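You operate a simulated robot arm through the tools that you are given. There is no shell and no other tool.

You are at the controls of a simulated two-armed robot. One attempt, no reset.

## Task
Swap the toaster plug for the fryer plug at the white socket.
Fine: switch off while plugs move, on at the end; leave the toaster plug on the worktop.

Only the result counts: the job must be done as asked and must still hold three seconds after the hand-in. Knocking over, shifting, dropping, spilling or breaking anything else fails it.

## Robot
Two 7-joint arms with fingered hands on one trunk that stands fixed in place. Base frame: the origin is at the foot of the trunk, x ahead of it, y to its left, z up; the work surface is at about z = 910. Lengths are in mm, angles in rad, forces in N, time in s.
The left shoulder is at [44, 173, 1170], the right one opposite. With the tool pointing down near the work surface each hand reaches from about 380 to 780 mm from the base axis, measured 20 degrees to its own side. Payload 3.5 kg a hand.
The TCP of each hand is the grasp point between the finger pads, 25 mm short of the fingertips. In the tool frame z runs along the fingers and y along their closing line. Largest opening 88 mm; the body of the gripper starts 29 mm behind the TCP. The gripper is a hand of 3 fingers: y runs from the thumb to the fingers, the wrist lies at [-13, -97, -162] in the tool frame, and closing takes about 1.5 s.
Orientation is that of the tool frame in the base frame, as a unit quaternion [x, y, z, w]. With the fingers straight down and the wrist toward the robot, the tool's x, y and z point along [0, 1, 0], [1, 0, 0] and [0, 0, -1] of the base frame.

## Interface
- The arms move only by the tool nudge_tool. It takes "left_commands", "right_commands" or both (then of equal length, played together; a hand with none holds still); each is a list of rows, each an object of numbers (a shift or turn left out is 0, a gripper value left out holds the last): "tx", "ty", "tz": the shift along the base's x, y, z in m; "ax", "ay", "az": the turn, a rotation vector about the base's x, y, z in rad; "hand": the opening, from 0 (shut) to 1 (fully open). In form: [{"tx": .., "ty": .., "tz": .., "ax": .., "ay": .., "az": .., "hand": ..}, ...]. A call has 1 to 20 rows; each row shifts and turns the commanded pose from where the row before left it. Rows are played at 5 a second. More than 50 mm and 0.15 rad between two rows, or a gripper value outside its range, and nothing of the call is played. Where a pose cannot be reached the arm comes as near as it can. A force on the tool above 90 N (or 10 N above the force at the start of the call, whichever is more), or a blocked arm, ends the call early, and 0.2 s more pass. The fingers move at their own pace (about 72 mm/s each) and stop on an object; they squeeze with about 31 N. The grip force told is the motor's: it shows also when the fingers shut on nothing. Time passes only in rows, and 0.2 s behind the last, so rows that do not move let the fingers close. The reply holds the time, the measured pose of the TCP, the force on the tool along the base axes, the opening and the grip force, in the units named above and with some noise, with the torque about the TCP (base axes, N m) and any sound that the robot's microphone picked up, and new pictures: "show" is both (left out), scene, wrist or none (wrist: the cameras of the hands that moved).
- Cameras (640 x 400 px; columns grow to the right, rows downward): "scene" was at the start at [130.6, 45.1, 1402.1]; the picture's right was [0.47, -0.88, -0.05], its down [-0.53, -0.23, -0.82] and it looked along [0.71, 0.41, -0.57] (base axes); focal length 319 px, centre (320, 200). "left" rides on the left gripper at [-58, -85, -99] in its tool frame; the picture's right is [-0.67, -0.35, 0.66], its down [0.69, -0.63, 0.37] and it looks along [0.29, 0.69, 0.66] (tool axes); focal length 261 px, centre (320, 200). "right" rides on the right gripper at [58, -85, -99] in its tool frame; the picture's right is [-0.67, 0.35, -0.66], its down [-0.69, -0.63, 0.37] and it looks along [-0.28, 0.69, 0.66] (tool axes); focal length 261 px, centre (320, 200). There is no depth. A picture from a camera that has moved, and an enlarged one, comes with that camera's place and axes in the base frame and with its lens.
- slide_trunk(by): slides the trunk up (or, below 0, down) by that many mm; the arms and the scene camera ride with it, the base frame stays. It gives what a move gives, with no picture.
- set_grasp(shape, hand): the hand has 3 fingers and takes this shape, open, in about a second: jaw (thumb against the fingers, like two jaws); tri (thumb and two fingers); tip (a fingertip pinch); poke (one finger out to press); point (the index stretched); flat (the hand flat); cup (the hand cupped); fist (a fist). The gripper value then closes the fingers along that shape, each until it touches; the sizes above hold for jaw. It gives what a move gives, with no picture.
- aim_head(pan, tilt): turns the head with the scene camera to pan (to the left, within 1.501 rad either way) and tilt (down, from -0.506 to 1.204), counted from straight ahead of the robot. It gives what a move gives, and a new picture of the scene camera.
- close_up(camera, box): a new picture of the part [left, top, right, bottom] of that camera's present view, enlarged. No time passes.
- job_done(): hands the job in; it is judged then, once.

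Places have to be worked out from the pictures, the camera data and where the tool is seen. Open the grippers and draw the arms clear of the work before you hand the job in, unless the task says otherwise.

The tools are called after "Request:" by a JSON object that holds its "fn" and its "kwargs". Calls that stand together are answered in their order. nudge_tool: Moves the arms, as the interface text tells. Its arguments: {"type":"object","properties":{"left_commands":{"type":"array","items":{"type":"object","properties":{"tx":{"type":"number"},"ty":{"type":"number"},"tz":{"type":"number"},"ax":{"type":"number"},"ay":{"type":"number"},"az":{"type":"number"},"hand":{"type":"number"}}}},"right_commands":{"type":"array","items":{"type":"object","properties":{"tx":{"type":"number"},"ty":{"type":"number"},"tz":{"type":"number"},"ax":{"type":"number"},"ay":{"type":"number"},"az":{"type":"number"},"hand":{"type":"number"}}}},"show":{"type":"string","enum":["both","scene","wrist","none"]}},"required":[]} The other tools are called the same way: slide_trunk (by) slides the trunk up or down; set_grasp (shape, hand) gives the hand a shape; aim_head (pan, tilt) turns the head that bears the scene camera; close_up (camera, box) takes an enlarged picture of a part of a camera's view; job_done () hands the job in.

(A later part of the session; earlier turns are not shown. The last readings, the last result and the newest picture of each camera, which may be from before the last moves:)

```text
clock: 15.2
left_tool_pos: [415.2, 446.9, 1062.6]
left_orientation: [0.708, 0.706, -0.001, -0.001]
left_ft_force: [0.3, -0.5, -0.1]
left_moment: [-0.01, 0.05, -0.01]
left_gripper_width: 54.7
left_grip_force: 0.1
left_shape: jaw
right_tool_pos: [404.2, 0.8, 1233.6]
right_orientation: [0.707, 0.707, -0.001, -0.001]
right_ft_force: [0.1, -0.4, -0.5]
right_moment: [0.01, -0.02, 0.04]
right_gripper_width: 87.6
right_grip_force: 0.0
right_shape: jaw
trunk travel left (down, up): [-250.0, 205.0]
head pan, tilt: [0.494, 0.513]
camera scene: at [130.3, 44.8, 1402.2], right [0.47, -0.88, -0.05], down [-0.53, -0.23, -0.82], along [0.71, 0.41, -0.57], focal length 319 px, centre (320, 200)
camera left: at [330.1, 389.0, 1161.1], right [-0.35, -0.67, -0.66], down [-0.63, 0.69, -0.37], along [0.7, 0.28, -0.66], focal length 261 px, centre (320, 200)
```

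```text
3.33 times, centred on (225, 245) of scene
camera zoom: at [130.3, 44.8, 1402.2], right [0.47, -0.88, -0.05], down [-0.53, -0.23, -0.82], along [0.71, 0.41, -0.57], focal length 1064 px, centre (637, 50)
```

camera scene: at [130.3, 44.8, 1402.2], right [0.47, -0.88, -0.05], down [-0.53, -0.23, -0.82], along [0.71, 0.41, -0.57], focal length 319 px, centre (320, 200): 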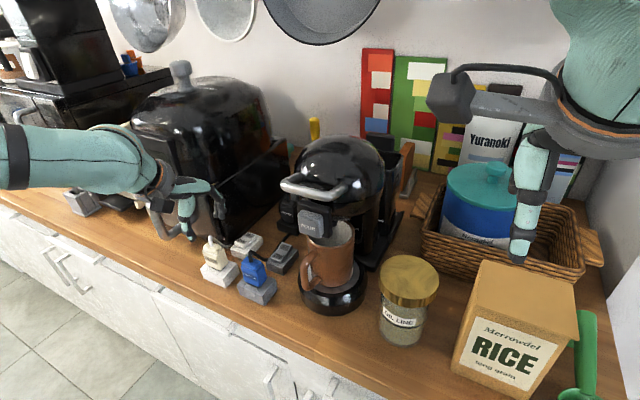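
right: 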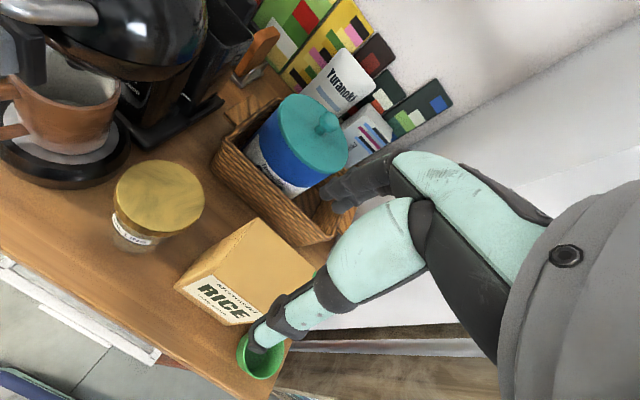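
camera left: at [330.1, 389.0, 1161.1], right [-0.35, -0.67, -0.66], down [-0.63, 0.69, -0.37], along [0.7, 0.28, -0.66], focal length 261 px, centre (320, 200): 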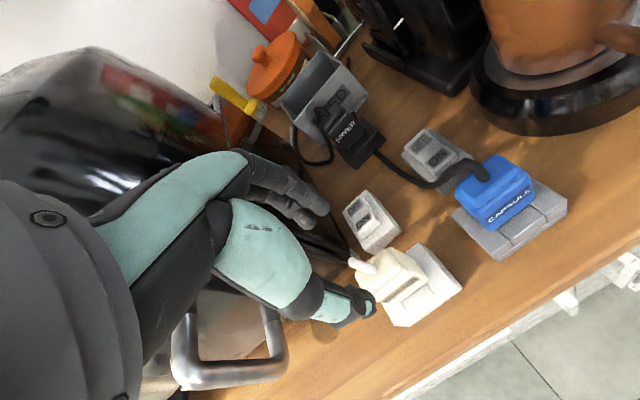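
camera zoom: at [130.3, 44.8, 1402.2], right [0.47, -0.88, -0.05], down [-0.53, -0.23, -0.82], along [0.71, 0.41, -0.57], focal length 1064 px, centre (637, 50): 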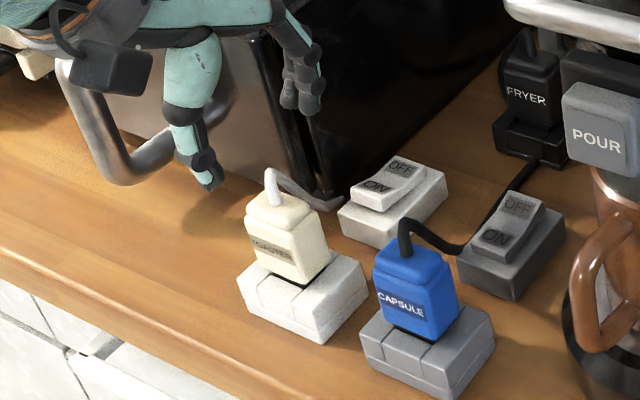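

The hand axis lines up with the plug within a few mm; the target is about (413, 450). I'll correct by (−2, +3) mm and descend to TCP z≈1000, watching for any contact.

Request:
{"fn": "nudge_tool", "kwargs": {"left_commands": [{"tx": -0.002, "ty": 0.003}, {"tz": -0.02}, {"tz": -0.02}, {"tz": -0.012}, {"tz": -0.01}, {"tz": 0.0}]}}

Request:
{"fn": "close_up", "kwargs": {"camera": "left", "box": [250, 150, 450, 350]}}

Request:
{"fn": "close_up", "kwargs": {"camera": "scene", "box": [165, 195, 285, 305]}}

```text
clock: 16.6
left_tool_pos: [411.5, 448.5, 999.1]
left_orientation: [0.708, 0.706, 0.0, 0.0]
left_ft_force: [-0.5, 0.1, 0.4]
left_moment: [0.0, -0.03, -0.02]
left_gripper_width: 54.8
left_grip_force: 0.1
left_shape: jaw
right_tool_pos: [403.2, 0.5, 1234.1]
right_orientation: [0.708, 0.706, 0.0, -0.001]
right_ft_force: [0.7, -0.3, 0.0]
right_moment: [-0.02, -0.01, -0.01]
right_gripper_width: 87.6
right_grip_force: 0.1
right_shape: jaw
trunk travel left (down, up): [-250.0, 205.0]
head pan, tilt: [0.494, 0.513]
camera scene: at [130.6, 45.1, 1402.1], right [0.47, -0.88, -0.05], down [-0.53, -0.23, -0.82], along [0.71, 0.41, -0.57], focal length 319 px, centre (320, 200)
camera left: at [326.8, 390.9, 1097.3], right [-0.35, -0.67, -0.66], down [-0.63, 0.69, -0.37], along [0.69, 0.28, -0.66], focal length 261 px, centre (320, 200)
```

scene: 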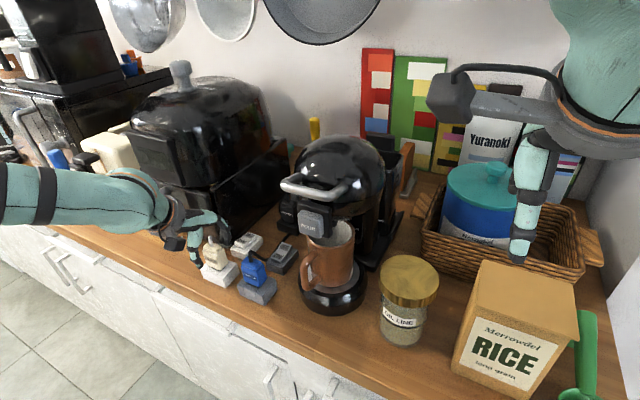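
left: 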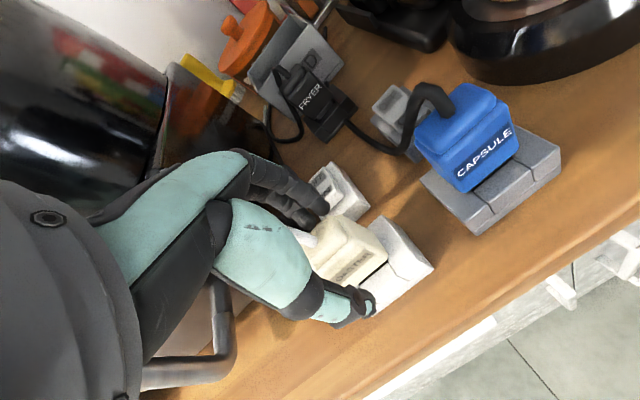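

```text
2.00 times, centred on (350, 250) of left
camera zoom: at [326.8, 390.9, 1097.3], right [-0.35, -0.67, -0.66], down [-0.63, 0.69, -0.37], along [0.69, 0.28, -0.66], focal length 521 px, centre (260, 100)
```

zoom: 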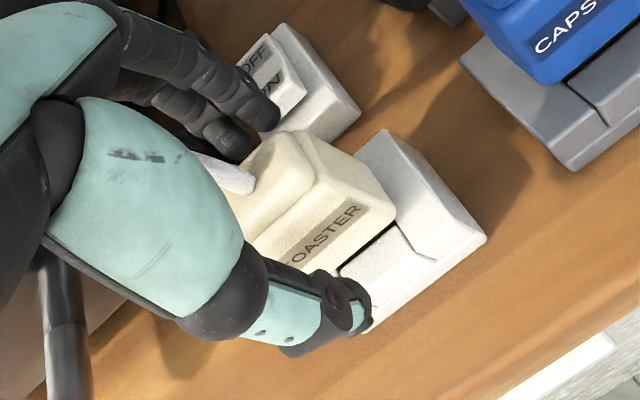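

```text
3.64 times, centred on (225, 250) of scene
camera zoom: at [130.6, 45.1, 1402.1], right [0.47, -0.88, -0.05], down [-0.53, -0.23, -0.82], along [0.71, 0.41, -0.57], focal length 1160 px, centre (666, 18)
```

zoom: 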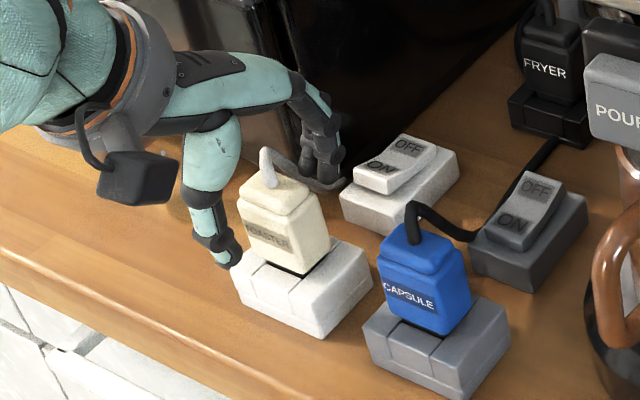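

The thumb is in front of the plug and the fingers are behind it, with the plug between. No contact yet, so I'll go 10 mm lower in small steps for a better hold.

Request:
{"fn": "nudge_tool", "kwargs": {"left_commands": [{"tz": -0.004, "tx": 0.002}, {"tz": -0.003}, {"tz": -0.003}, {"tz": 0.0}]}}

Request:
{"fn": "close_up", "kwargs": {"camera": "left", "box": [250, 150, 450, 350]}}

Request:
{"fn": "close_up", "kwargs": {"camera": "scene", "box": [185, 205, 265, 295]}}

```text
clock: 17.6
left_tool_pos: [413.4, 450.0, 989.9]
left_orientation: [0.708, 0.706, 0.0, 0.0]
left_ft_force: [0.0, -0.1, -0.7]
left_moment: [0.0, 0.04, -0.01]
left_gripper_width: 55.1
left_grip_force: 0.1
left_shape: jaw
right_tool_pos: [403.6, 1.9, 1233.2]
right_orientation: [0.707, 0.707, 0.0, -0.001]
right_ft_force: [0.3, -0.6, -0.5]
right_moment: [0.01, 0.01, 0.03]
right_gripper_width: 87.6
right_grip_force: 0.1
right_shape: jaw
trunk travel left (down, up): [-250.0, 205.0]
head pan, tilt: [0.494, 0.513]
camera scene: at [130.7, 45.2, 1402.1], right [0.47, -0.88, -0.05], down [-0.53, -0.23, -0.82], along [0.71, 0.41, -0.57], focal length 319 px, centre (320, 200)
camera left: at [328.2, 391.3, 1087.8], right [-0.35, -0.67, -0.66], down [-0.63, 0.69, -0.37], along [0.69, 0.28, -0.66], focal length 261 px, centre (320, 200)
```

scene: 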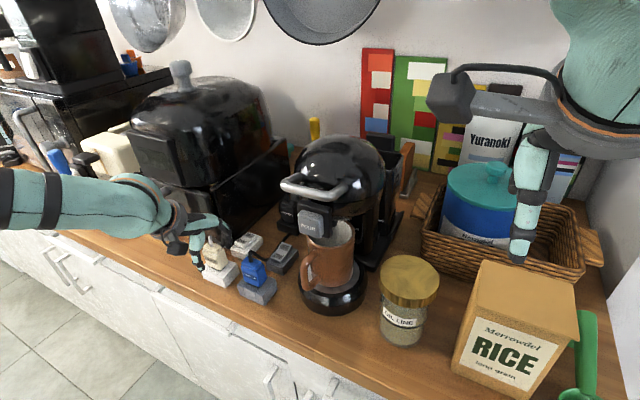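
left: 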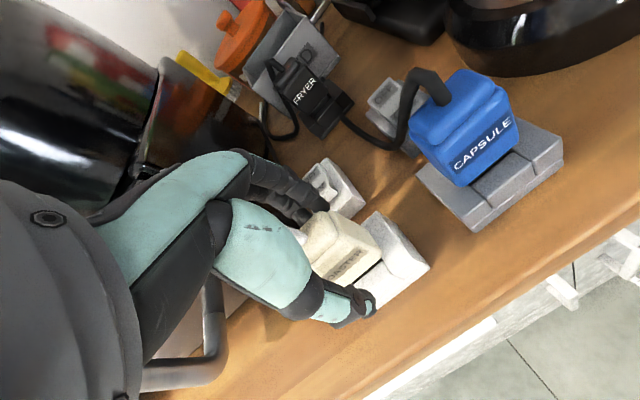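

```text
2.00 times, centred on (350, 250) of left
camera zoom: at [328.2, 391.3, 1087.8], right [-0.35, -0.67, -0.66], down [-0.63, 0.69, -0.37], along [0.69, 0.28, -0.66], focal length 521 px, centre (260, 100)
```

zoom: 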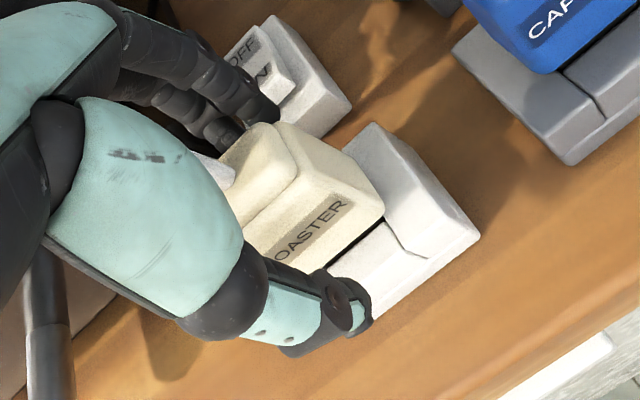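

```text
4.44 times, centred on (225, 250) of scene
camera zoom: at [130.7, 45.2, 1402.1], right [0.47, -0.88, -0.05], down [-0.53, -0.23, -0.82], along [0.71, 0.41, -0.57], focal length 1418 px, centre (742, -22)
```

zoom: 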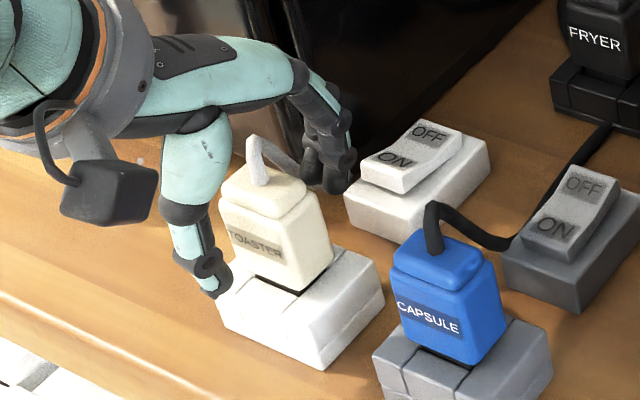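

Still no contact. I'll lower another 5 mm, then close the fingers on the plug.

Request:
{"fn": "nudge_tool", "kwargs": {"left_commands": [{"tz": -0.003}, {"tz": -0.002}, {"hand": 0.0}, {"tz": 0.0}, {"tz": 0.0}, {"tz": 0.0}, {"tz": 0.0}, {"tz": 0.0}, {"tz": 0.0}, {"tz": 0.0}]}}

Request:
{"fn": "close_up", "kwargs": {"camera": "left", "box": [250, 150, 450, 350]}}

Request:
{"fn": "close_up", "kwargs": {"camera": "scene", "box": [185, 205, 265, 295]}}

```text
clock: 19.8
left_tool_pos: [412.6, 450.0, 984.1]
left_orientation: [0.707, 0.707, 0.0, 0.0]
left_ft_force: [0.9, 0.0, -0.3]
left_moment: [0.03, -0.04, 0.0]
left_gripper_width: 20.3
left_grip_force: 30.7
left_shape: jaw
right_tool_pos: [404.4, 1.6, 1233.5]
right_orientation: [0.707, 0.707, -0.001, -0.001]
right_ft_force: [-0.3, 0.3, -0.4]
right_moment: [0.02, 0.0, -0.02]
right_gripper_width: 87.8
right_grip_force: 0.1
right_shape: jaw
trunk travel left (down, up): [-250.0, 205.0]
head pan, tilt: [0.494, 0.513]
camera scene: at [130.9, 45.2, 1402.1], right [0.47, -0.88, -0.05], down [-0.53, -0.23, -0.82], along [0.71, 0.41, -0.57], focal length 319 px, centre (320, 200)
camera left: at [327.8, 391.4, 1082.2], right [-0.35, -0.67, -0.66], down [-0.63, 0.69, -0.37], along [0.69, 0.28, -0.66], focal length 261 px, centre (320, 200)
```

scene: 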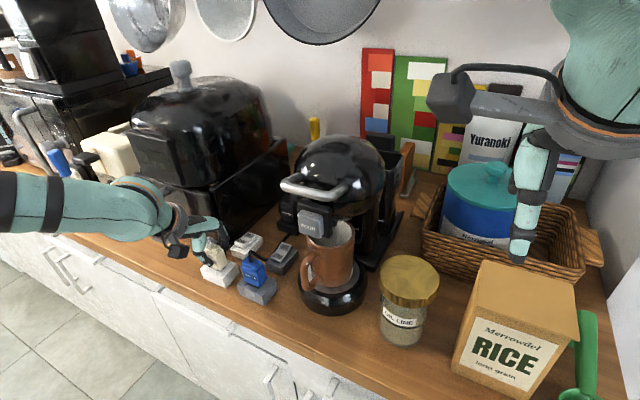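
left: 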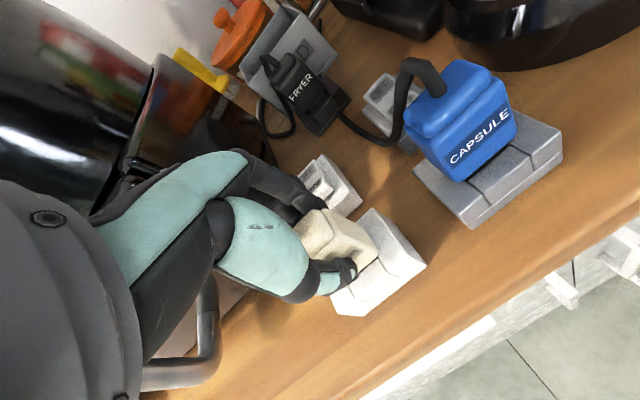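

```text
2.00 times, centred on (350, 250) of left
camera zoom: at [327.8, 391.4, 1082.2], right [-0.35, -0.67, -0.66], down [-0.63, 0.69, -0.37], along [0.69, 0.28, -0.66], focal length 521 px, centre (260, 100)
```

zoom: 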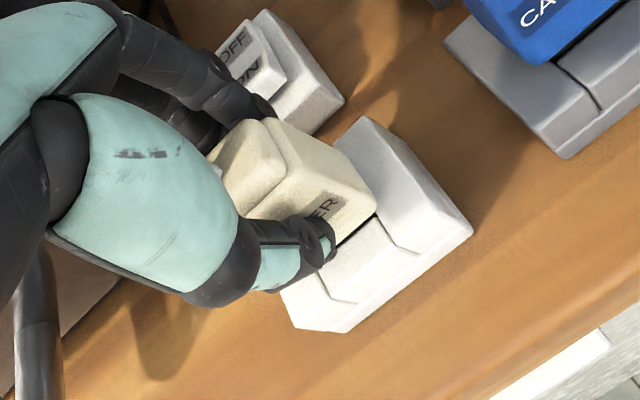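

```text
4.44 times, centred on (225, 250) of scene
camera zoom: at [130.9, 45.2, 1402.1], right [0.47, -0.88, -0.05], down [-0.53, -0.23, -0.82], along [0.71, 0.41, -0.57], focal length 1418 px, centre (742, -22)
```

zoom: 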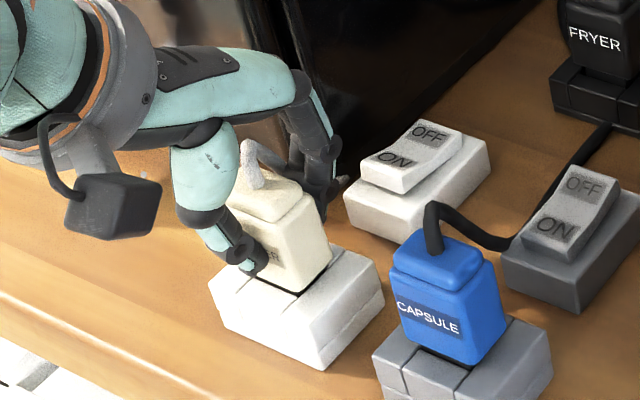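

The plug is gripped: 20.3 mm wide at 31 N, with TCP at (412.6, 450.0, 984.1), which is my reference for the seated pose. I'll pull it straight up.

Request:
{"fn": "nudge_tool", "kwargs": {"left_commands": [{"tz": 0.004}, {"tz": 0.004}, {"tz": 0.006}, {"tz": 0.006}, {"tz": 0.0}]}}

Request:
{"fn": "close_up", "kwargs": {"camera": "scene", "box": [185, 205, 265, 295]}}

Request:
{"fn": "close_up", "kwargs": {"camera": "left", "box": [250, 150, 450, 350]}}

```text
clock: 21.0
left_tool_pos: [412.2, 450.1, 1004.8]
left_orientation: [0.708, 0.706, 0.0, 0.0]
left_ft_force: [0.8, 0.3, 0.5]
left_moment: [-0.01, 0.02, 0.02]
left_gripper_width: 20.2
left_grip_force: 30.8
left_shape: jaw
right_tool_pos: [403.0, 0.4, 1233.7]
right_orientation: [0.707, 0.707, -0.001, -0.001]
right_ft_force: [0.9, 0.4, 0.3]
right_moment: [-0.01, 0.04, 0.01]
right_gripper_width: 87.8
right_grip_force: 0.1
right_shape: jaw
trunk travel left (down, up): [-250.0, 205.0]
head pan, tilt: [0.494, 0.513]
camera scene: at [130.7, 45.2, 1402.1], right [0.47, -0.88, -0.05], down [-0.53, -0.23, -0.82], along [0.71, 0.41, -0.57], focal length 319 px, centre (320, 200)
camera left: at [327.8, 390.9, 1102.9], right [-0.35, -0.67, -0.66], down [-0.63, 0.69, -0.37], along [0.7, 0.28, -0.66], focal length 261 px, centre (320, 200)
```

scene: 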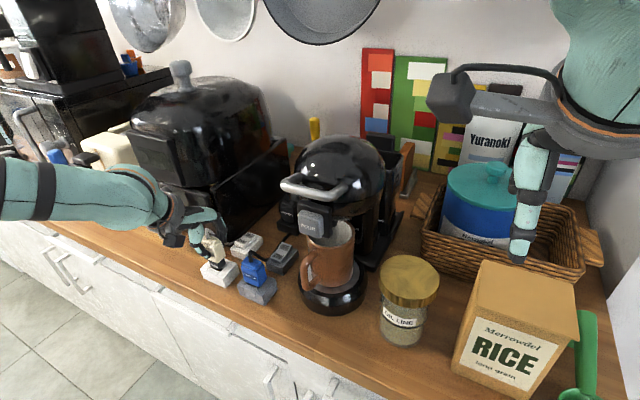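
left: 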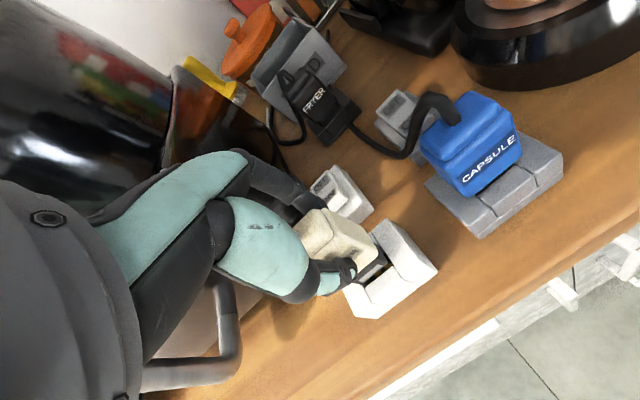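

```text
4.44 times, centred on (225, 250) of scene
camera zoom: at [130.7, 45.2, 1402.1], right [0.47, -0.88, -0.05], down [-0.53, -0.23, -0.82], along [0.71, 0.41, -0.57], focal length 1418 px, centre (742, -22)
```

zoom: 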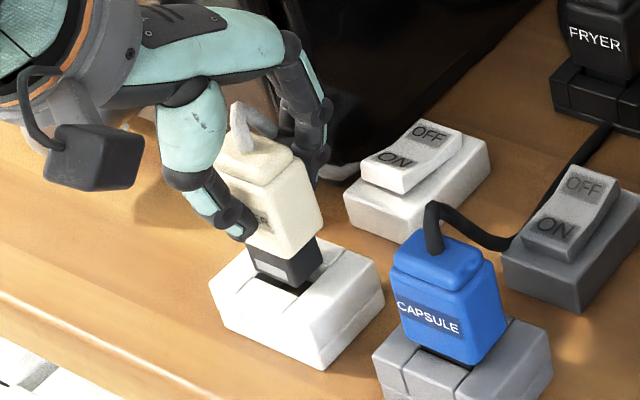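

```text
2.00 times, centred on (350, 250) of left
camera zoom: at [327.8, 390.9, 1102.9], right [-0.35, -0.67, -0.66], down [-0.63, 0.69, -0.37], along [0.7, 0.28, -0.66], focal length 521 px, centre (260, 100)
```

zoom: 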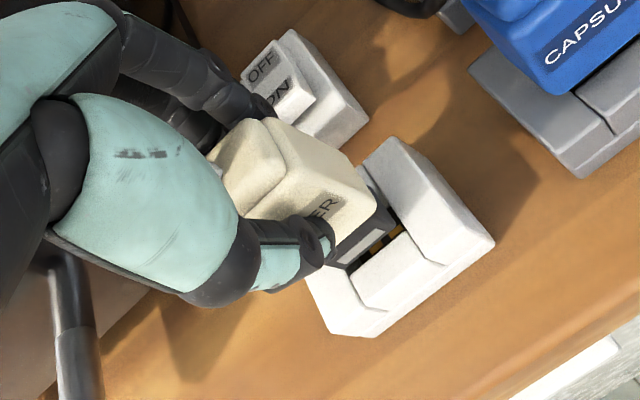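

The plug slides out freely, with a dark nose under the body. I'll lift it clear, then look left for a free spot on the worktop.

Request:
{"fn": "nudge_tool", "kwargs": {"left_commands": [{"tz": 0.01}, {"tz": 0.015}, {"tz": 0.02}, {"tz": 0.0}]}}

Request:
{"fn": "aim_head", "kwargs": {"pan": 0.9, "tilt": 0.65}}

```text
clock: 22.0
left_tool_pos: [413.2, 448.4, 1051.1]
left_orientation: [0.708, 0.707, 0.0, 0.0]
left_ft_force: [-0.5, 0.3, -0.6]
left_moment: [-0.01, -0.01, -0.01]
left_gripper_width: 20.5
left_grip_force: 30.8
left_shape: jaw
right_tool_pos: [404.5, 1.1, 1233.7]
right_orientation: [0.707, 0.707, -0.001, 0.0]
right_ft_force: [0.7, -0.1, -0.4]
right_moment: [0.04, 0.0, 0.01]
right_gripper_width: 87.8
right_grip_force: 0.0
right_shape: jaw
trunk travel left (down, up): [-250.0, 205.0]
head pan, tilt: [0.494, 0.513]
camera scene: at [130.9, 45.4, 1402.1], right [0.47, -0.88, -0.05], down [-0.53, -0.23, -0.82], along [0.71, 0.41, -0.57], focal length 319 px, centre (320, 200)
camera left: at [327.8, 391.4, 1149.2], right [-0.35, -0.67, -0.66], down [-0.63, 0.69, -0.37], along [0.69, 0.28, -0.66], focal length 261 px, centre (320, 200)
```

scene: 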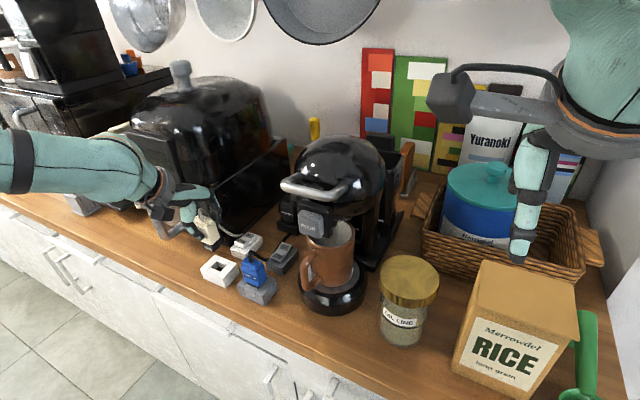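
left: 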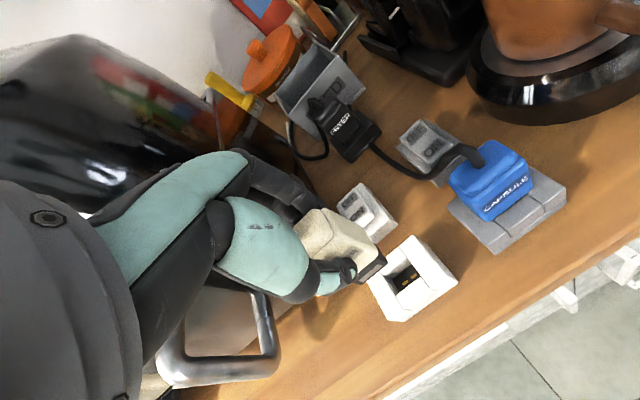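

```text
clock: 22.9
left_tool_pos: [412.2, 448.9, 1050.6]
left_orientation: [0.707, 0.707, 0.0, 0.0]
left_ft_force: [0.1, 0.2, -0.7]
left_moment: [0.02, 0.04, -0.02]
left_gripper_width: 20.0
left_grip_force: 30.5
left_shape: jaw
right_tool_pos: [404.3, 0.3, 1233.1]
right_orientation: [0.707, 0.707, -0.001, 0.0]
right_ft_force: [0.1, 0.5, -0.7]
right_moment: [-0.04, 0.03, 0.0]
right_gripper_width: 87.5
right_grip_force: 0.0
right_shape: jaw
trunk travel left (down, up): [-250.0, 205.0]
head pan, tilt: [0.901, 0.649]
camera scene: at [103.6, 70.2, 1392.9], right [0.78, -0.62, -0.09], down [-0.46, -0.47, -0.75], along [0.42, 0.62, -0.66], focal length 319 px, centre (320, 200)
```

scene: 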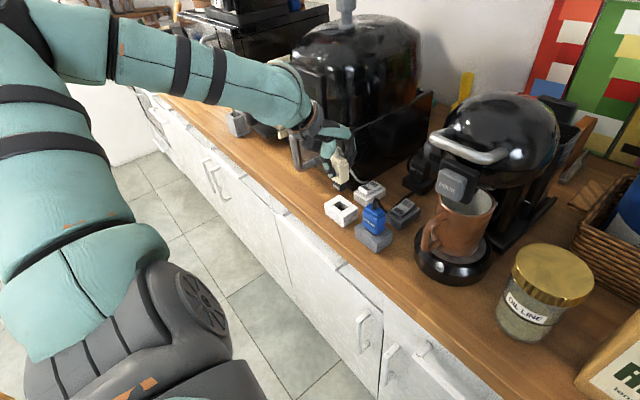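

Request:
{"fn": "close_up", "kwargs": {"camera": "scene", "box": [220, 80, 420, 260]}}

Request:
{"fn": "close_up", "kwargs": {"camera": "left", "box": [280, 160, 480, 340]}}

Request:
{"fn": "close_up", "kwargs": {"camera": "scene", "box": [310, 130, 400, 220]}}

```text
2.22 times, centred on (320, 170) of scene
camera zoom: at [103.6, 70.2, 1392.9], right [0.78, -0.62, -0.09], down [-0.46, -0.47, -0.75], along [0.42, 0.62, -0.66], focal length 709 px, centre (320, 267)
```

zoom: 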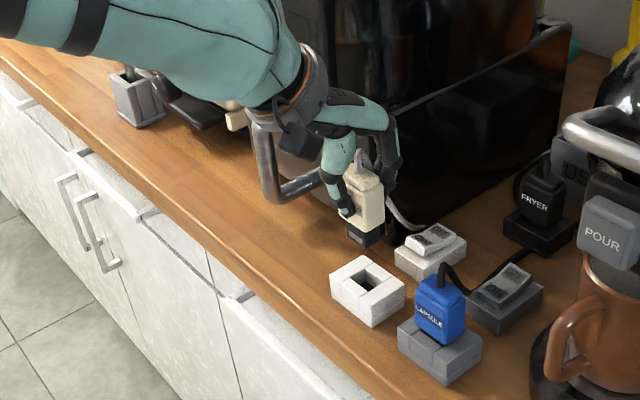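

```text
2.22 times, centred on (380, 250) of left
camera zoom: at [327.7, 391.2, 1149.1], right [-0.35, -0.67, -0.66], down [-0.63, 0.69, -0.37], along [0.69, 0.28, -0.66], focal length 579 px, centre (187, 89)
```

zoom: 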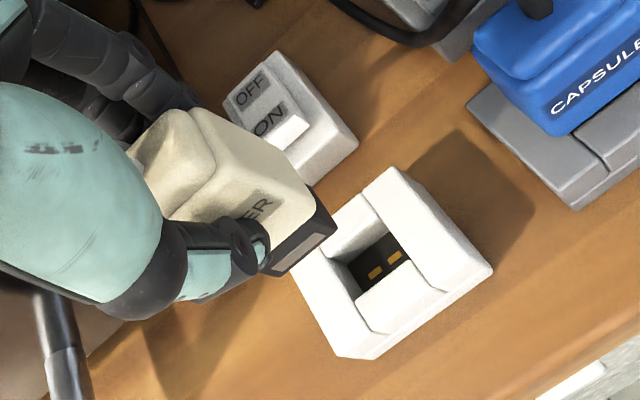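

```text
4.44 times, centred on (355, 175) of scene
camera zoom: at [103.6, 70.2, 1392.9], right [0.78, -0.62, -0.09], down [-0.46, -0.47, -0.75], along [0.42, 0.62, -0.66], focal length 1418 px, centre (164, 311)
```

zoom: 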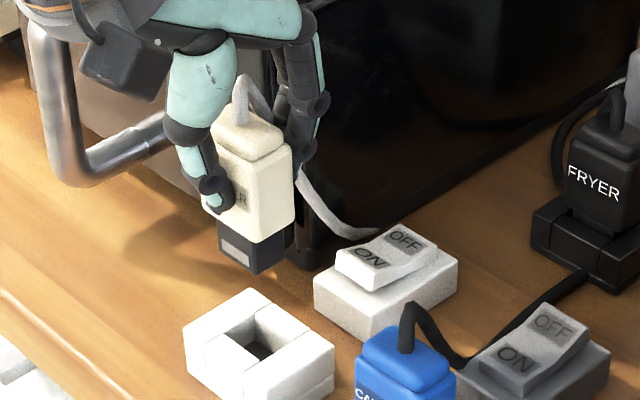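

The well of the white socket is clearly visible, and the toaster plug's nose is about 22 mm tall, its bottom about 56 mm below the TCP. The worktop just left of the socket is free, with the fryer handle at y≈580. I'll carry the plug over to y≈518 and lower it close to the worktop.

Request:
{"fn": "nudge_tool", "kwargs": {"left_commands": [{"ty": 0.023}, {"ty": 0.023}, {"ty": 0.023}, {"tz": -0.02}, {"tz": -0.02}, {"tz": -0.02}, {"tz": -0.008}, {"tz": 0.0}]}}

Request:
{"fn": "close_up", "kwargs": {"camera": "scene", "box": [290, 120, 400, 230]}}

Request:
{"fn": "close_up", "kwargs": {"camera": "left", "box": [240, 160, 460, 380]}}

```text
clock: 24.7
left_tool_pos: [412.8, 518.1, 980.3]
left_orientation: [0.707, 0.707, 0.001, 0.0]
left_ft_force: [-0.3, -0.2, -0.3]
left_moment: [-0.01, 0.01, 0.02]
left_gripper_width: 20.2
left_grip_force: 31.0
left_shape: jaw
right_tool_pos: [403.9, 0.8, 1234.9]
right_orientation: [0.707, 0.707, 0.0, -0.001]
right_ft_force: [0.5, 0.0, -0.4]
right_moment: [0.01, 0.0, 0.0]
right_gripper_width: 87.4
right_grip_force: 0.0
right_shape: jaw
trunk travel left (down, up): [-250.0, 205.0]
head pan, tilt: [0.901, 0.649]
camera scene: at [103.5, 70.2, 1392.9], right [0.78, -0.62, -0.09], down [-0.46, -0.47, -0.75], along [0.42, 0.62, -0.66], focal length 319 px, centre (320, 200)
camera left: at [328.0, 460.7, 1078.5], right [-0.35, -0.67, -0.66], down [-0.63, 0.69, -0.37], along [0.69, 0.28, -0.66], focal length 261 px, centre (320, 200)
```

scene: 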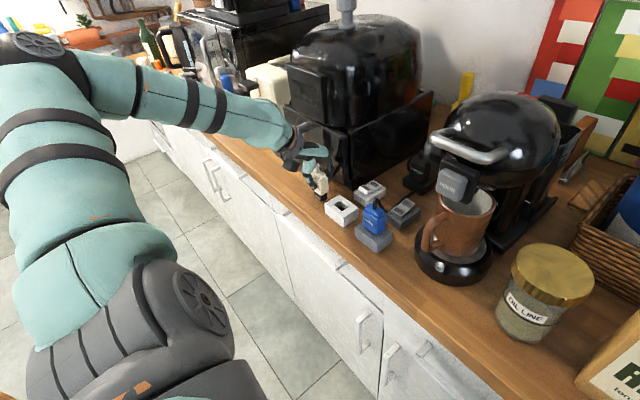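
left: 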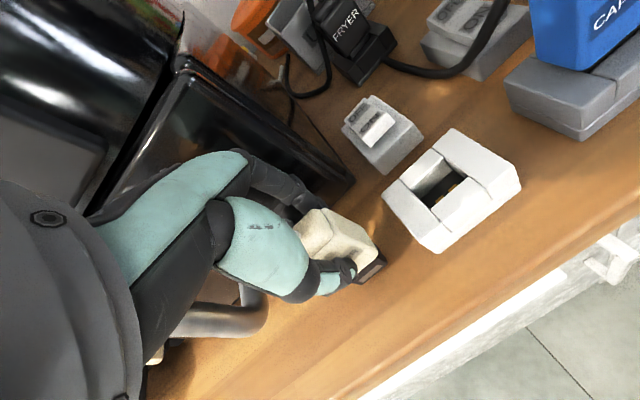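

```text
3.64 times, centred on (345, 175) of scene
camera zoom: at [103.5, 70.2, 1392.9], right [0.78, -0.62, -0.09], down [-0.46, -0.47, -0.75], along [0.42, 0.62, -0.66], focal length 1160 px, centre (229, 291)
```

zoom: 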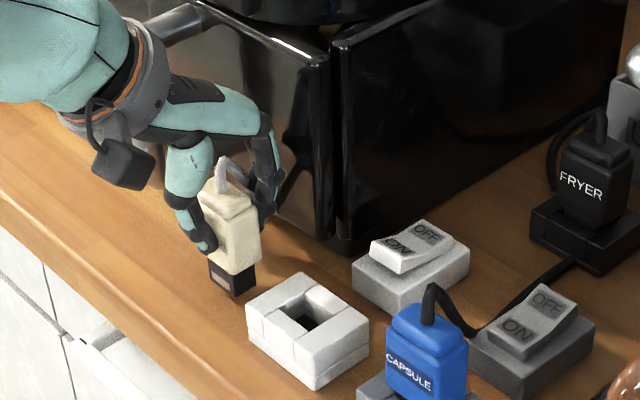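

```text
1.82 times, centred on (350, 270) of left
camera zoom: at [328.0, 460.7, 1078.5], right [-0.35, -0.67, -0.66], down [-0.63, 0.69, -0.37], along [0.69, 0.28, -0.66], focal length 474 px, centre (266, 73)
```

zoom: 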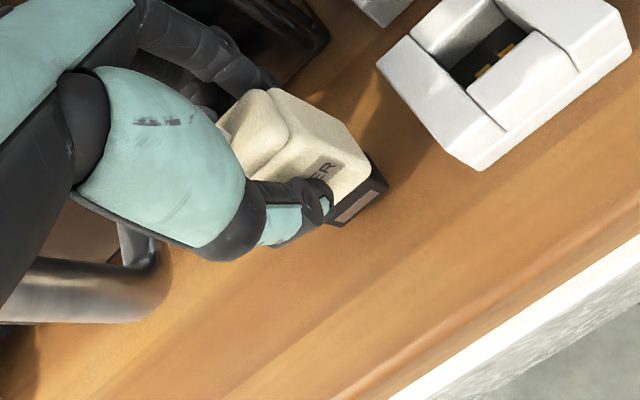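

The plug hangs just above the free worktop beside the socket with no contact. I'll lower it gently until it touches.

Request:
{"fn": "nudge_tool", "kwargs": {"left_commands": [{"tz": -0.004}, {"tz": -0.004}, {"tz": -0.003}, {"tz": 0.0}], "show": "none"}}

Request:
{"fn": "nudge_tool", "kwargs": {"left_commands": [{"tz": -0.002}, {"tz": 0.0}], "show": "none"}}

```text
clock: 25.7
left_tool_pos: [412.6, 519.5, 970.8]
left_orientation: [0.707, 0.707, 0.001, 0.0]
left_ft_force: [1.3, 1.1, 8.2]
left_moment: [0.04, -0.01, 0.05]
left_gripper_width: 20.4
left_grip_force: 30.7
left_shape: jaw
right_tool_pos: [403.6, -0.3, 1234.0]
right_orientation: [0.707, 0.707, 0.0, -0.001]
right_ft_force: [-0.4, -0.4, -0.9]
right_moment: [0.01, -0.01, 0.02]
right_gripper_width: 87.7
right_grip_force: 0.1
right_shape: jaw
trunk travel left (down, up): [-250.0, 205.0]
head pan, tilt: [0.901, 0.649]
```

```text
clock: 26.3
left_tool_pos: [413.4, 517.5, 970.6]
left_orientation: [0.707, 0.707, 0.002, 0.001]
left_ft_force: [2.3, 3.9, 14.8]
left_moment: [0.1, -0.05, 0.02]
left_gripper_width: 20.7
left_grip_force: 31.0
left_shape: jaw
right_tool_pos: [403.2, 1.0, 1233.9]
right_orientation: [0.707, 0.707, 0.001, 0.0]
right_ft_force: [0.6, 0.3, -0.4]
right_moment: [0.0, 0.04, -0.01]
right_gripper_width: 87.4
right_grip_force: 0.1
right_shape: jaw
trunk travel left (down, up): [-250.0, 205.0]
head pan, tilt: [0.901, 0.649]
```

It touched down at TCP z≈970.7 with about 15 N. I'll ease the pressure off, open gently and look.

Request:
{"fn": "nudge_tool", "kwargs": {"left_commands": [{"tz": 0.002}, {"tz": 0.0}, {"hand": 0.28}, {"hand": 0.34}, {"hand": 0.42}, {"hand": 0.5}, {"hand": 0.6}, {"tz": 0.0}]}}

Request:
{"fn": "close_up", "kwargs": {"camera": "scene", "box": [290, 120, 400, 230]}}

Request:
{"fn": "close_up", "kwargs": {"camera": "left", "box": [240, 160, 460, 380]}}

```text
clock: 28.1
left_tool_pos: [412.3, 519.7, 970.4]
left_orientation: [0.707, 0.707, 0.0, 0.0]
left_ft_force: [-6.9, -0.7, -1.7]
left_moment: [0.0, 0.04, 0.05]
left_gripper_width: 50.2
left_grip_force: 0.0
left_shape: jaw
right_tool_pos: [402.5, -0.2, 1233.8]
right_orientation: [0.707, 0.707, 0.0, 0.0]
right_ft_force: [-0.1, 0.0, 0.4]
right_moment: [-0.01, 0.0, -0.02]
right_gripper_width: 87.6
right_grip_force: 0.1
right_shape: jaw
trunk travel left (down, up): [-250.0, 205.0]
head pan, tilt: [0.901, 0.649]
camera scene: at [102.2, 70.5, 1393.0], right [0.78, -0.62, -0.09], down [-0.46, -0.47, -0.75], along [0.42, 0.62, -0.66], focal length 319 px, centre (320, 200)
camera left: at [327.5, 460.3, 1069.1], right [-0.35, -0.67, -0.66], down [-0.63, 0.69, -0.37], along [0.69, 0.28, -0.66], focal length 261 px, centre (320, 200)
```

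scene: 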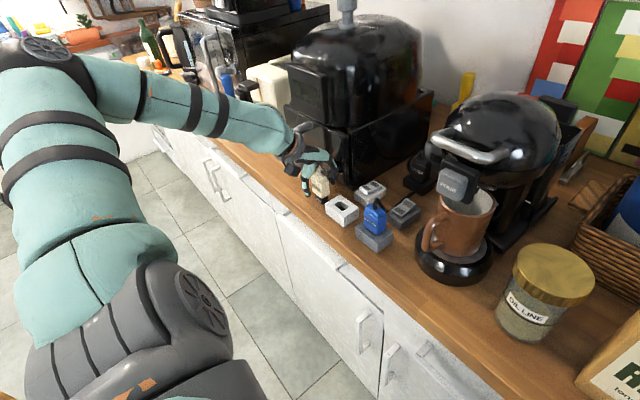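
left: 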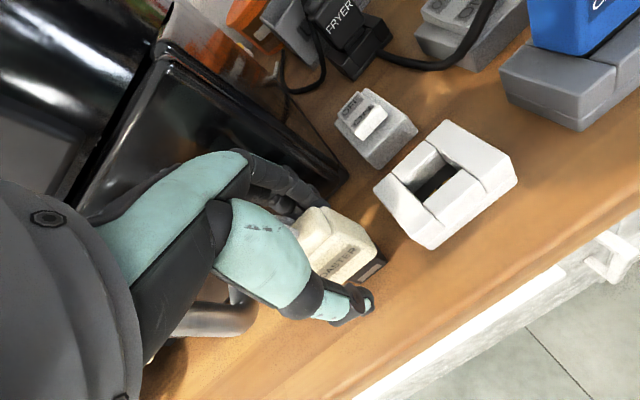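

```text
3.64 times, centred on (345, 175) of scene
camera zoom: at [102.2, 70.5, 1393.0], right [0.78, -0.62, -0.09], down [-0.46, -0.47, -0.75], along [0.42, 0.62, -0.66], focal length 1160 px, centre (229, 291)
```

zoom: 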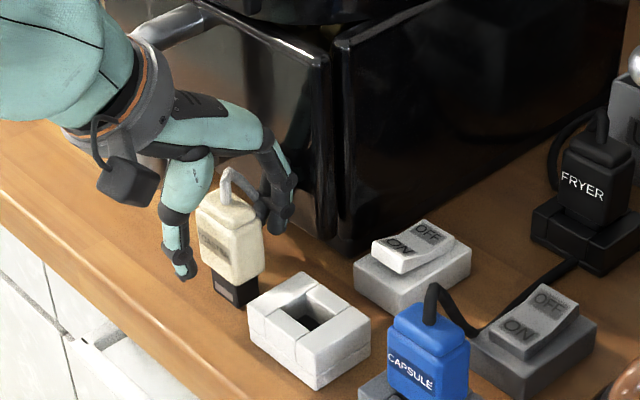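

```text
1.82 times, centred on (350, 270) of left
camera zoom: at [327.5, 460.3, 1069.1], right [-0.35, -0.67, -0.66], down [-0.63, 0.69, -0.37], along [0.69, 0.28, -0.66], focal length 474 px, centre (266, 73)
```

zoom: 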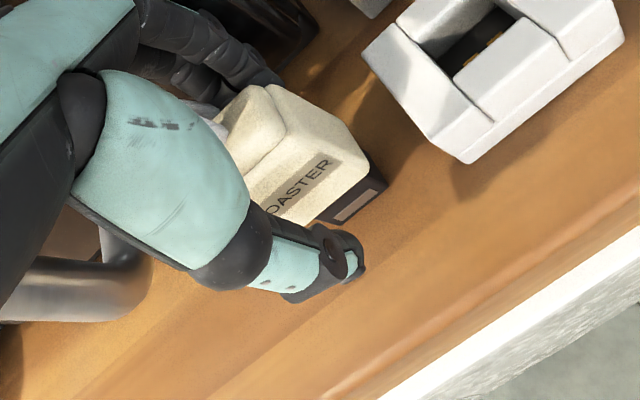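

The plug stands upright on its own. A −7 N x-force suggests the rear fingers lightly touch the fryer's front, so I'll narrow the opening slightly and then rise straight up.

Request:
{"fn": "nudge_tool", "kwargs": {"left_commands": [{"hand": 0.44}, {"tz": 0.0}, {"tz": 0.006}, {"tz": 0.01}, {"tz": 0.015}, {"tz": 0.02}, {"tz": 0.02}, {"tz": 0.02}, {"tz": 0.0}]}}

Request:
{"fn": "close_up", "kwargs": {"camera": "scene", "box": [290, 120, 400, 230]}}

```text
clock: 30.1
left_tool_pos: [410.9, 517.9, 1061.4]
left_orientation: [0.707, 0.707, 0.0, 0.001]
left_ft_force: [-0.1, -0.6, -1.0]
left_moment: [0.02, 0.0, 0.0]
left_gripper_width: 38.9
left_grip_force: 0.1
left_shape: jaw
right_tool_pos: [403.5, 0.7, 1234.9]
right_orientation: [0.706, 0.708, 0.0, 0.0]
right_ft_force: [-0.4, -0.2, 0.1]
right_moment: [0.01, 0.0, -0.02]
right_gripper_width: 88.0
right_grip_force: 0.1
right_shape: jaw
trunk travel left (down, up): [-250.0, 205.0]
head pan, tilt: [0.901, 0.649]
camera scene: at [103.7, 70.4, 1392.9], right [0.78, -0.62, -0.09], down [-0.46, -0.47, -0.75], along [0.42, 0.62, -0.66], focal length 319 px, centre (320, 200)
camera left: at [326.9, 459.1, 1160.1], right [-0.35, -0.67, -0.66], down [-0.63, 0.69, -0.37], along [0.69, 0.28, -0.66], focal length 261 px, centre (320, 200)
```

scene: 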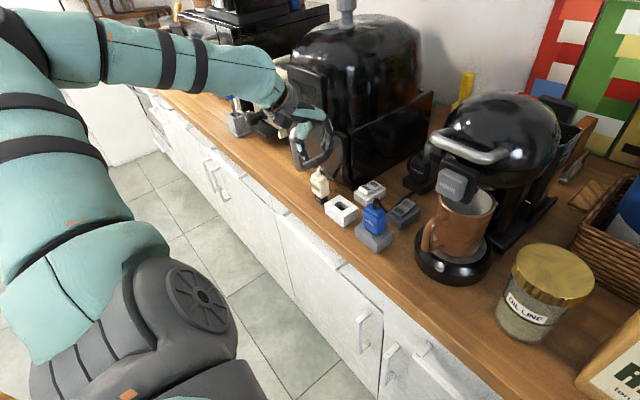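
left: 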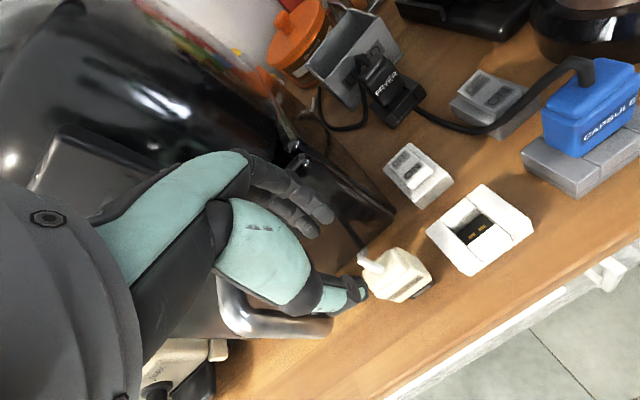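

```text
3.64 times, centred on (345, 175) of scene
camera zoom: at [103.7, 70.4, 1392.9], right [0.78, -0.62, -0.09], down [-0.46, -0.47, -0.75], along [0.42, 0.62, -0.66], focal length 1160 px, centre (229, 291)
```

zoom: 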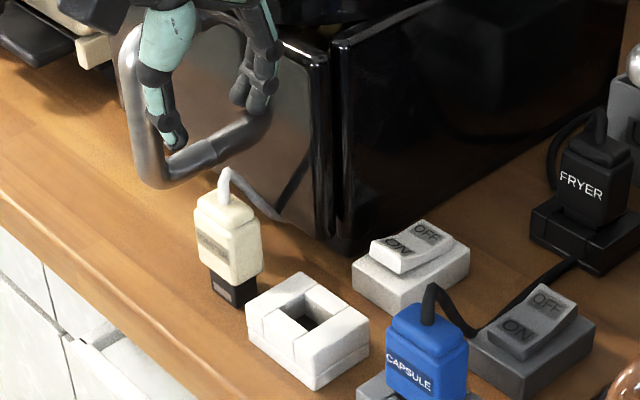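

The toaster plug stands stably on the worktop. Next is the fryer plug: I'll raise the left hand and aim the head toward the fryer base for a better view.

Request:
{"fn": "nudge_tool", "kwargs": {"left_commands": [{"tz": 0.03}, {"tz": 0.03}, {"tz": 0.02}, {"ty": -0.03, "tx": 0.01}, {"ty": -0.03, "tx": 0.02}, {"ty": -0.03, "tx": 0.03}, {"ty": -0.02, "tx": 0.03}, {"tz": 0.0}], "show": "wrist"}}

Request:
{"fn": "aim_head", "kwargs": {"pan": 0.62, "tilt": 0.55}}

```text
clock: 31.9
left_tool_pos: [500.6, 406.0, 1145.0]
left_orientation: [0.707, 0.707, 0.001, 0.001]
left_ft_force: [0.0, -0.2, -0.3]
left_moment: [0.05, 0.02, -0.01]
left_gripper_width: 39.1
left_grip_force: 0.1
left_shape: jaw
right_tool_pos: [402.8, 0.2, 1233.7]
right_orientation: [0.707, 0.707, 0.0, 0.0]
right_ft_force: [-0.8, 0.8, 0.0]
right_moment: [-0.03, 0.02, 0.01]
right_gripper_width: 87.8
right_grip_force: 0.1
right_shape: jaw
trunk travel left (down, up): [-250.0, 205.0]
head pan, tilt: [0.901, 0.649]
camera left: at [417.0, 348.6, 1243.3], right [-0.35, -0.67, -0.66], down [-0.63, 0.69, -0.37], along [0.7, 0.29, -0.66], focal length 261 px, centre (320, 200)
```

left: 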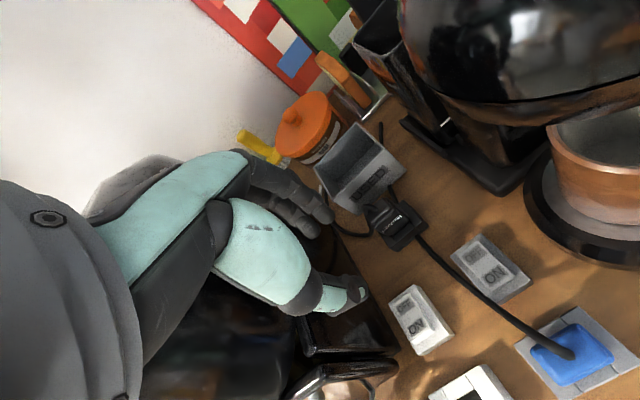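

```text
clock: 32.7
left_tool_pos: [503.3, 408.0, 1144.2]
left_orientation: [0.708, 0.707, -0.001, 0.0]
left_ft_force: [1.1, -0.2, -0.8]
left_moment: [0.02, -0.04, 0.04]
left_gripper_width: 38.7
left_grip_force: 0.1
left_shape: jaw
right_tool_pos: [404.5, 1.4, 1233.9]
right_orientation: [0.707, 0.707, -0.001, -0.002]
right_ft_force: [-0.7, -0.3, 0.1]
right_moment: [0.0, -0.01, 0.0]
right_gripper_width: 87.9
right_grip_force: 0.0
right_shape: jaw
trunk travel left (down, up): [-250.0, 205.0]
head pan, tilt: [0.62, 0.55]
camera scene: at [123.6, 54.6, 1399.5], right [0.58, -0.81, -0.06], down [-0.52, -0.3, -0.8], along [0.63, 0.5, -0.6], focal length 319 px, centre (320, 200)
```

scene: 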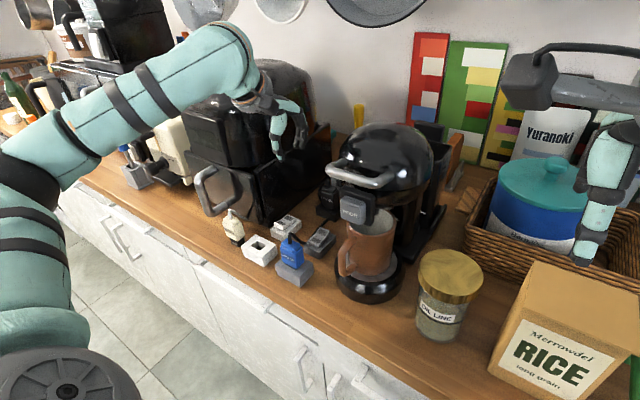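

The way to the fryer plug looks open. By analogy with the white socket, its plug centre should be near (605, 400). I'll move forward at this height and look down on it.

Request:
{"fn": "nudge_tool", "kwargs": {"left_commands": [{"tx": 0.03, "ty": -0.002}, {"tx": 0.03, "ty": -0.003}, {"tx": 0.03, "ty": -0.003}, {"tz": -0.02}, {"tz": -0.02}, {"tz": 0.0}]}}

Request:
{"fn": "close_up", "kwargs": {"camera": "left", "box": [280, 180, 480, 360]}}

Request:
{"fn": "close_up", "kwargs": {"camera": "scene", "box": [260, 110, 370, 240]}}

```text
clock: 34.1
left_tool_pos: [592.3, 399.3, 1100.5]
left_orientation: [0.708, 0.706, 0.0, 0.0]
left_ft_force: [1.3, 0.7, -0.7]
left_moment: [-0.03, 0.0, 0.0]
left_gripper_width: 38.9
left_grip_force: 0.0
left_shape: jaw
right_tool_pos: [402.8, 0.6, 1232.6]
right_orientation: [0.707, 0.707, 0.0, -0.001]
right_ft_force: [0.5, 0.5, -0.2]
right_moment: [0.02, -0.02, -0.01]
right_gripper_width: 87.8
right_grip_force: 0.0
right_shape: jaw
trunk travel left (down, up): [-250.0, 205.0]
head pan, tilt: [0.62, 0.55]
camera scene: at [123.8, 53.9, 1399.5], right [0.58, -0.81, -0.07], down [-0.52, -0.3, -0.8], along [0.63, 0.49, -0.6], focal length 319 px, centre (320, 200)
camera left: at [507.1, 340.4, 1198.7], right [-0.35, -0.67, -0.66], down [-0.63, 0.69, -0.37], along [0.69, 0.28, -0.66], focal length 261 px, centre (320, 200)
```

scene: 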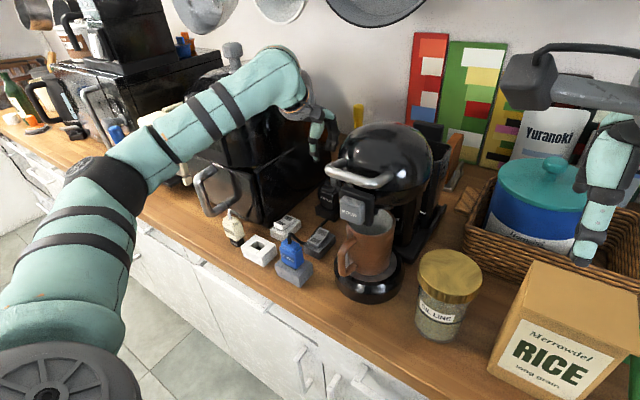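
left: 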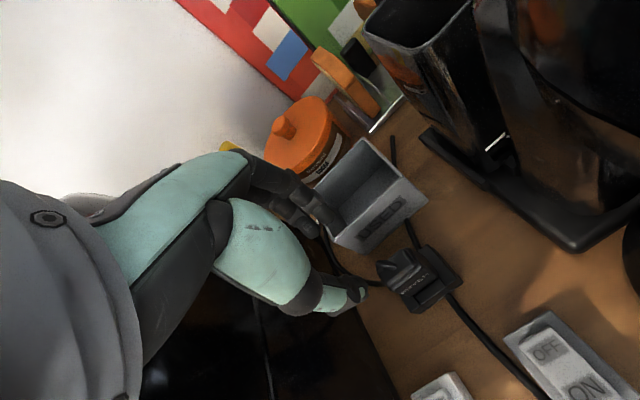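

```text
2.22 times, centred on (380, 270) of left
camera zoom: at [507.1, 340.4, 1198.7], right [-0.35, -0.67, -0.66], down [-0.63, 0.69, -0.37], along [0.69, 0.28, -0.66], focal length 579 px, centre (187, 44)
```

zoom: 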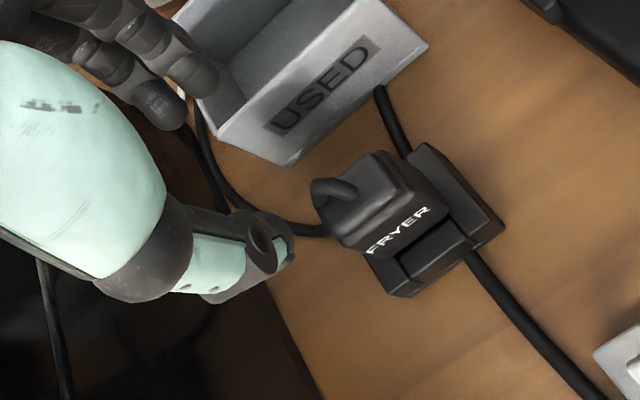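

```text
3.08 times, centred on (315, 175) of scene
camera zoom: at [123.8, 53.9, 1399.5], right [0.58, -0.81, -0.07], down [-0.52, -0.3, -0.8], along [0.63, 0.49, -0.6], focal length 982 px, centre (335, 277)
```

zoom: 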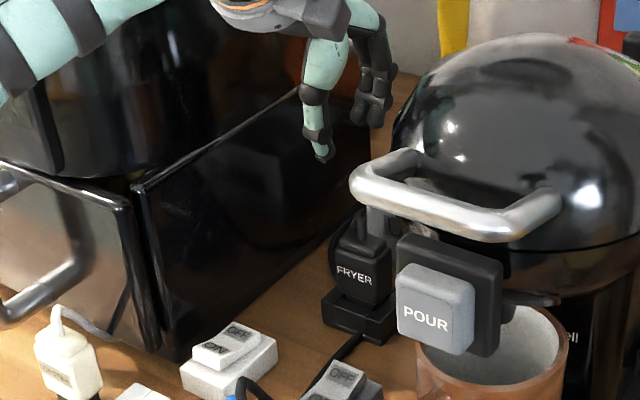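

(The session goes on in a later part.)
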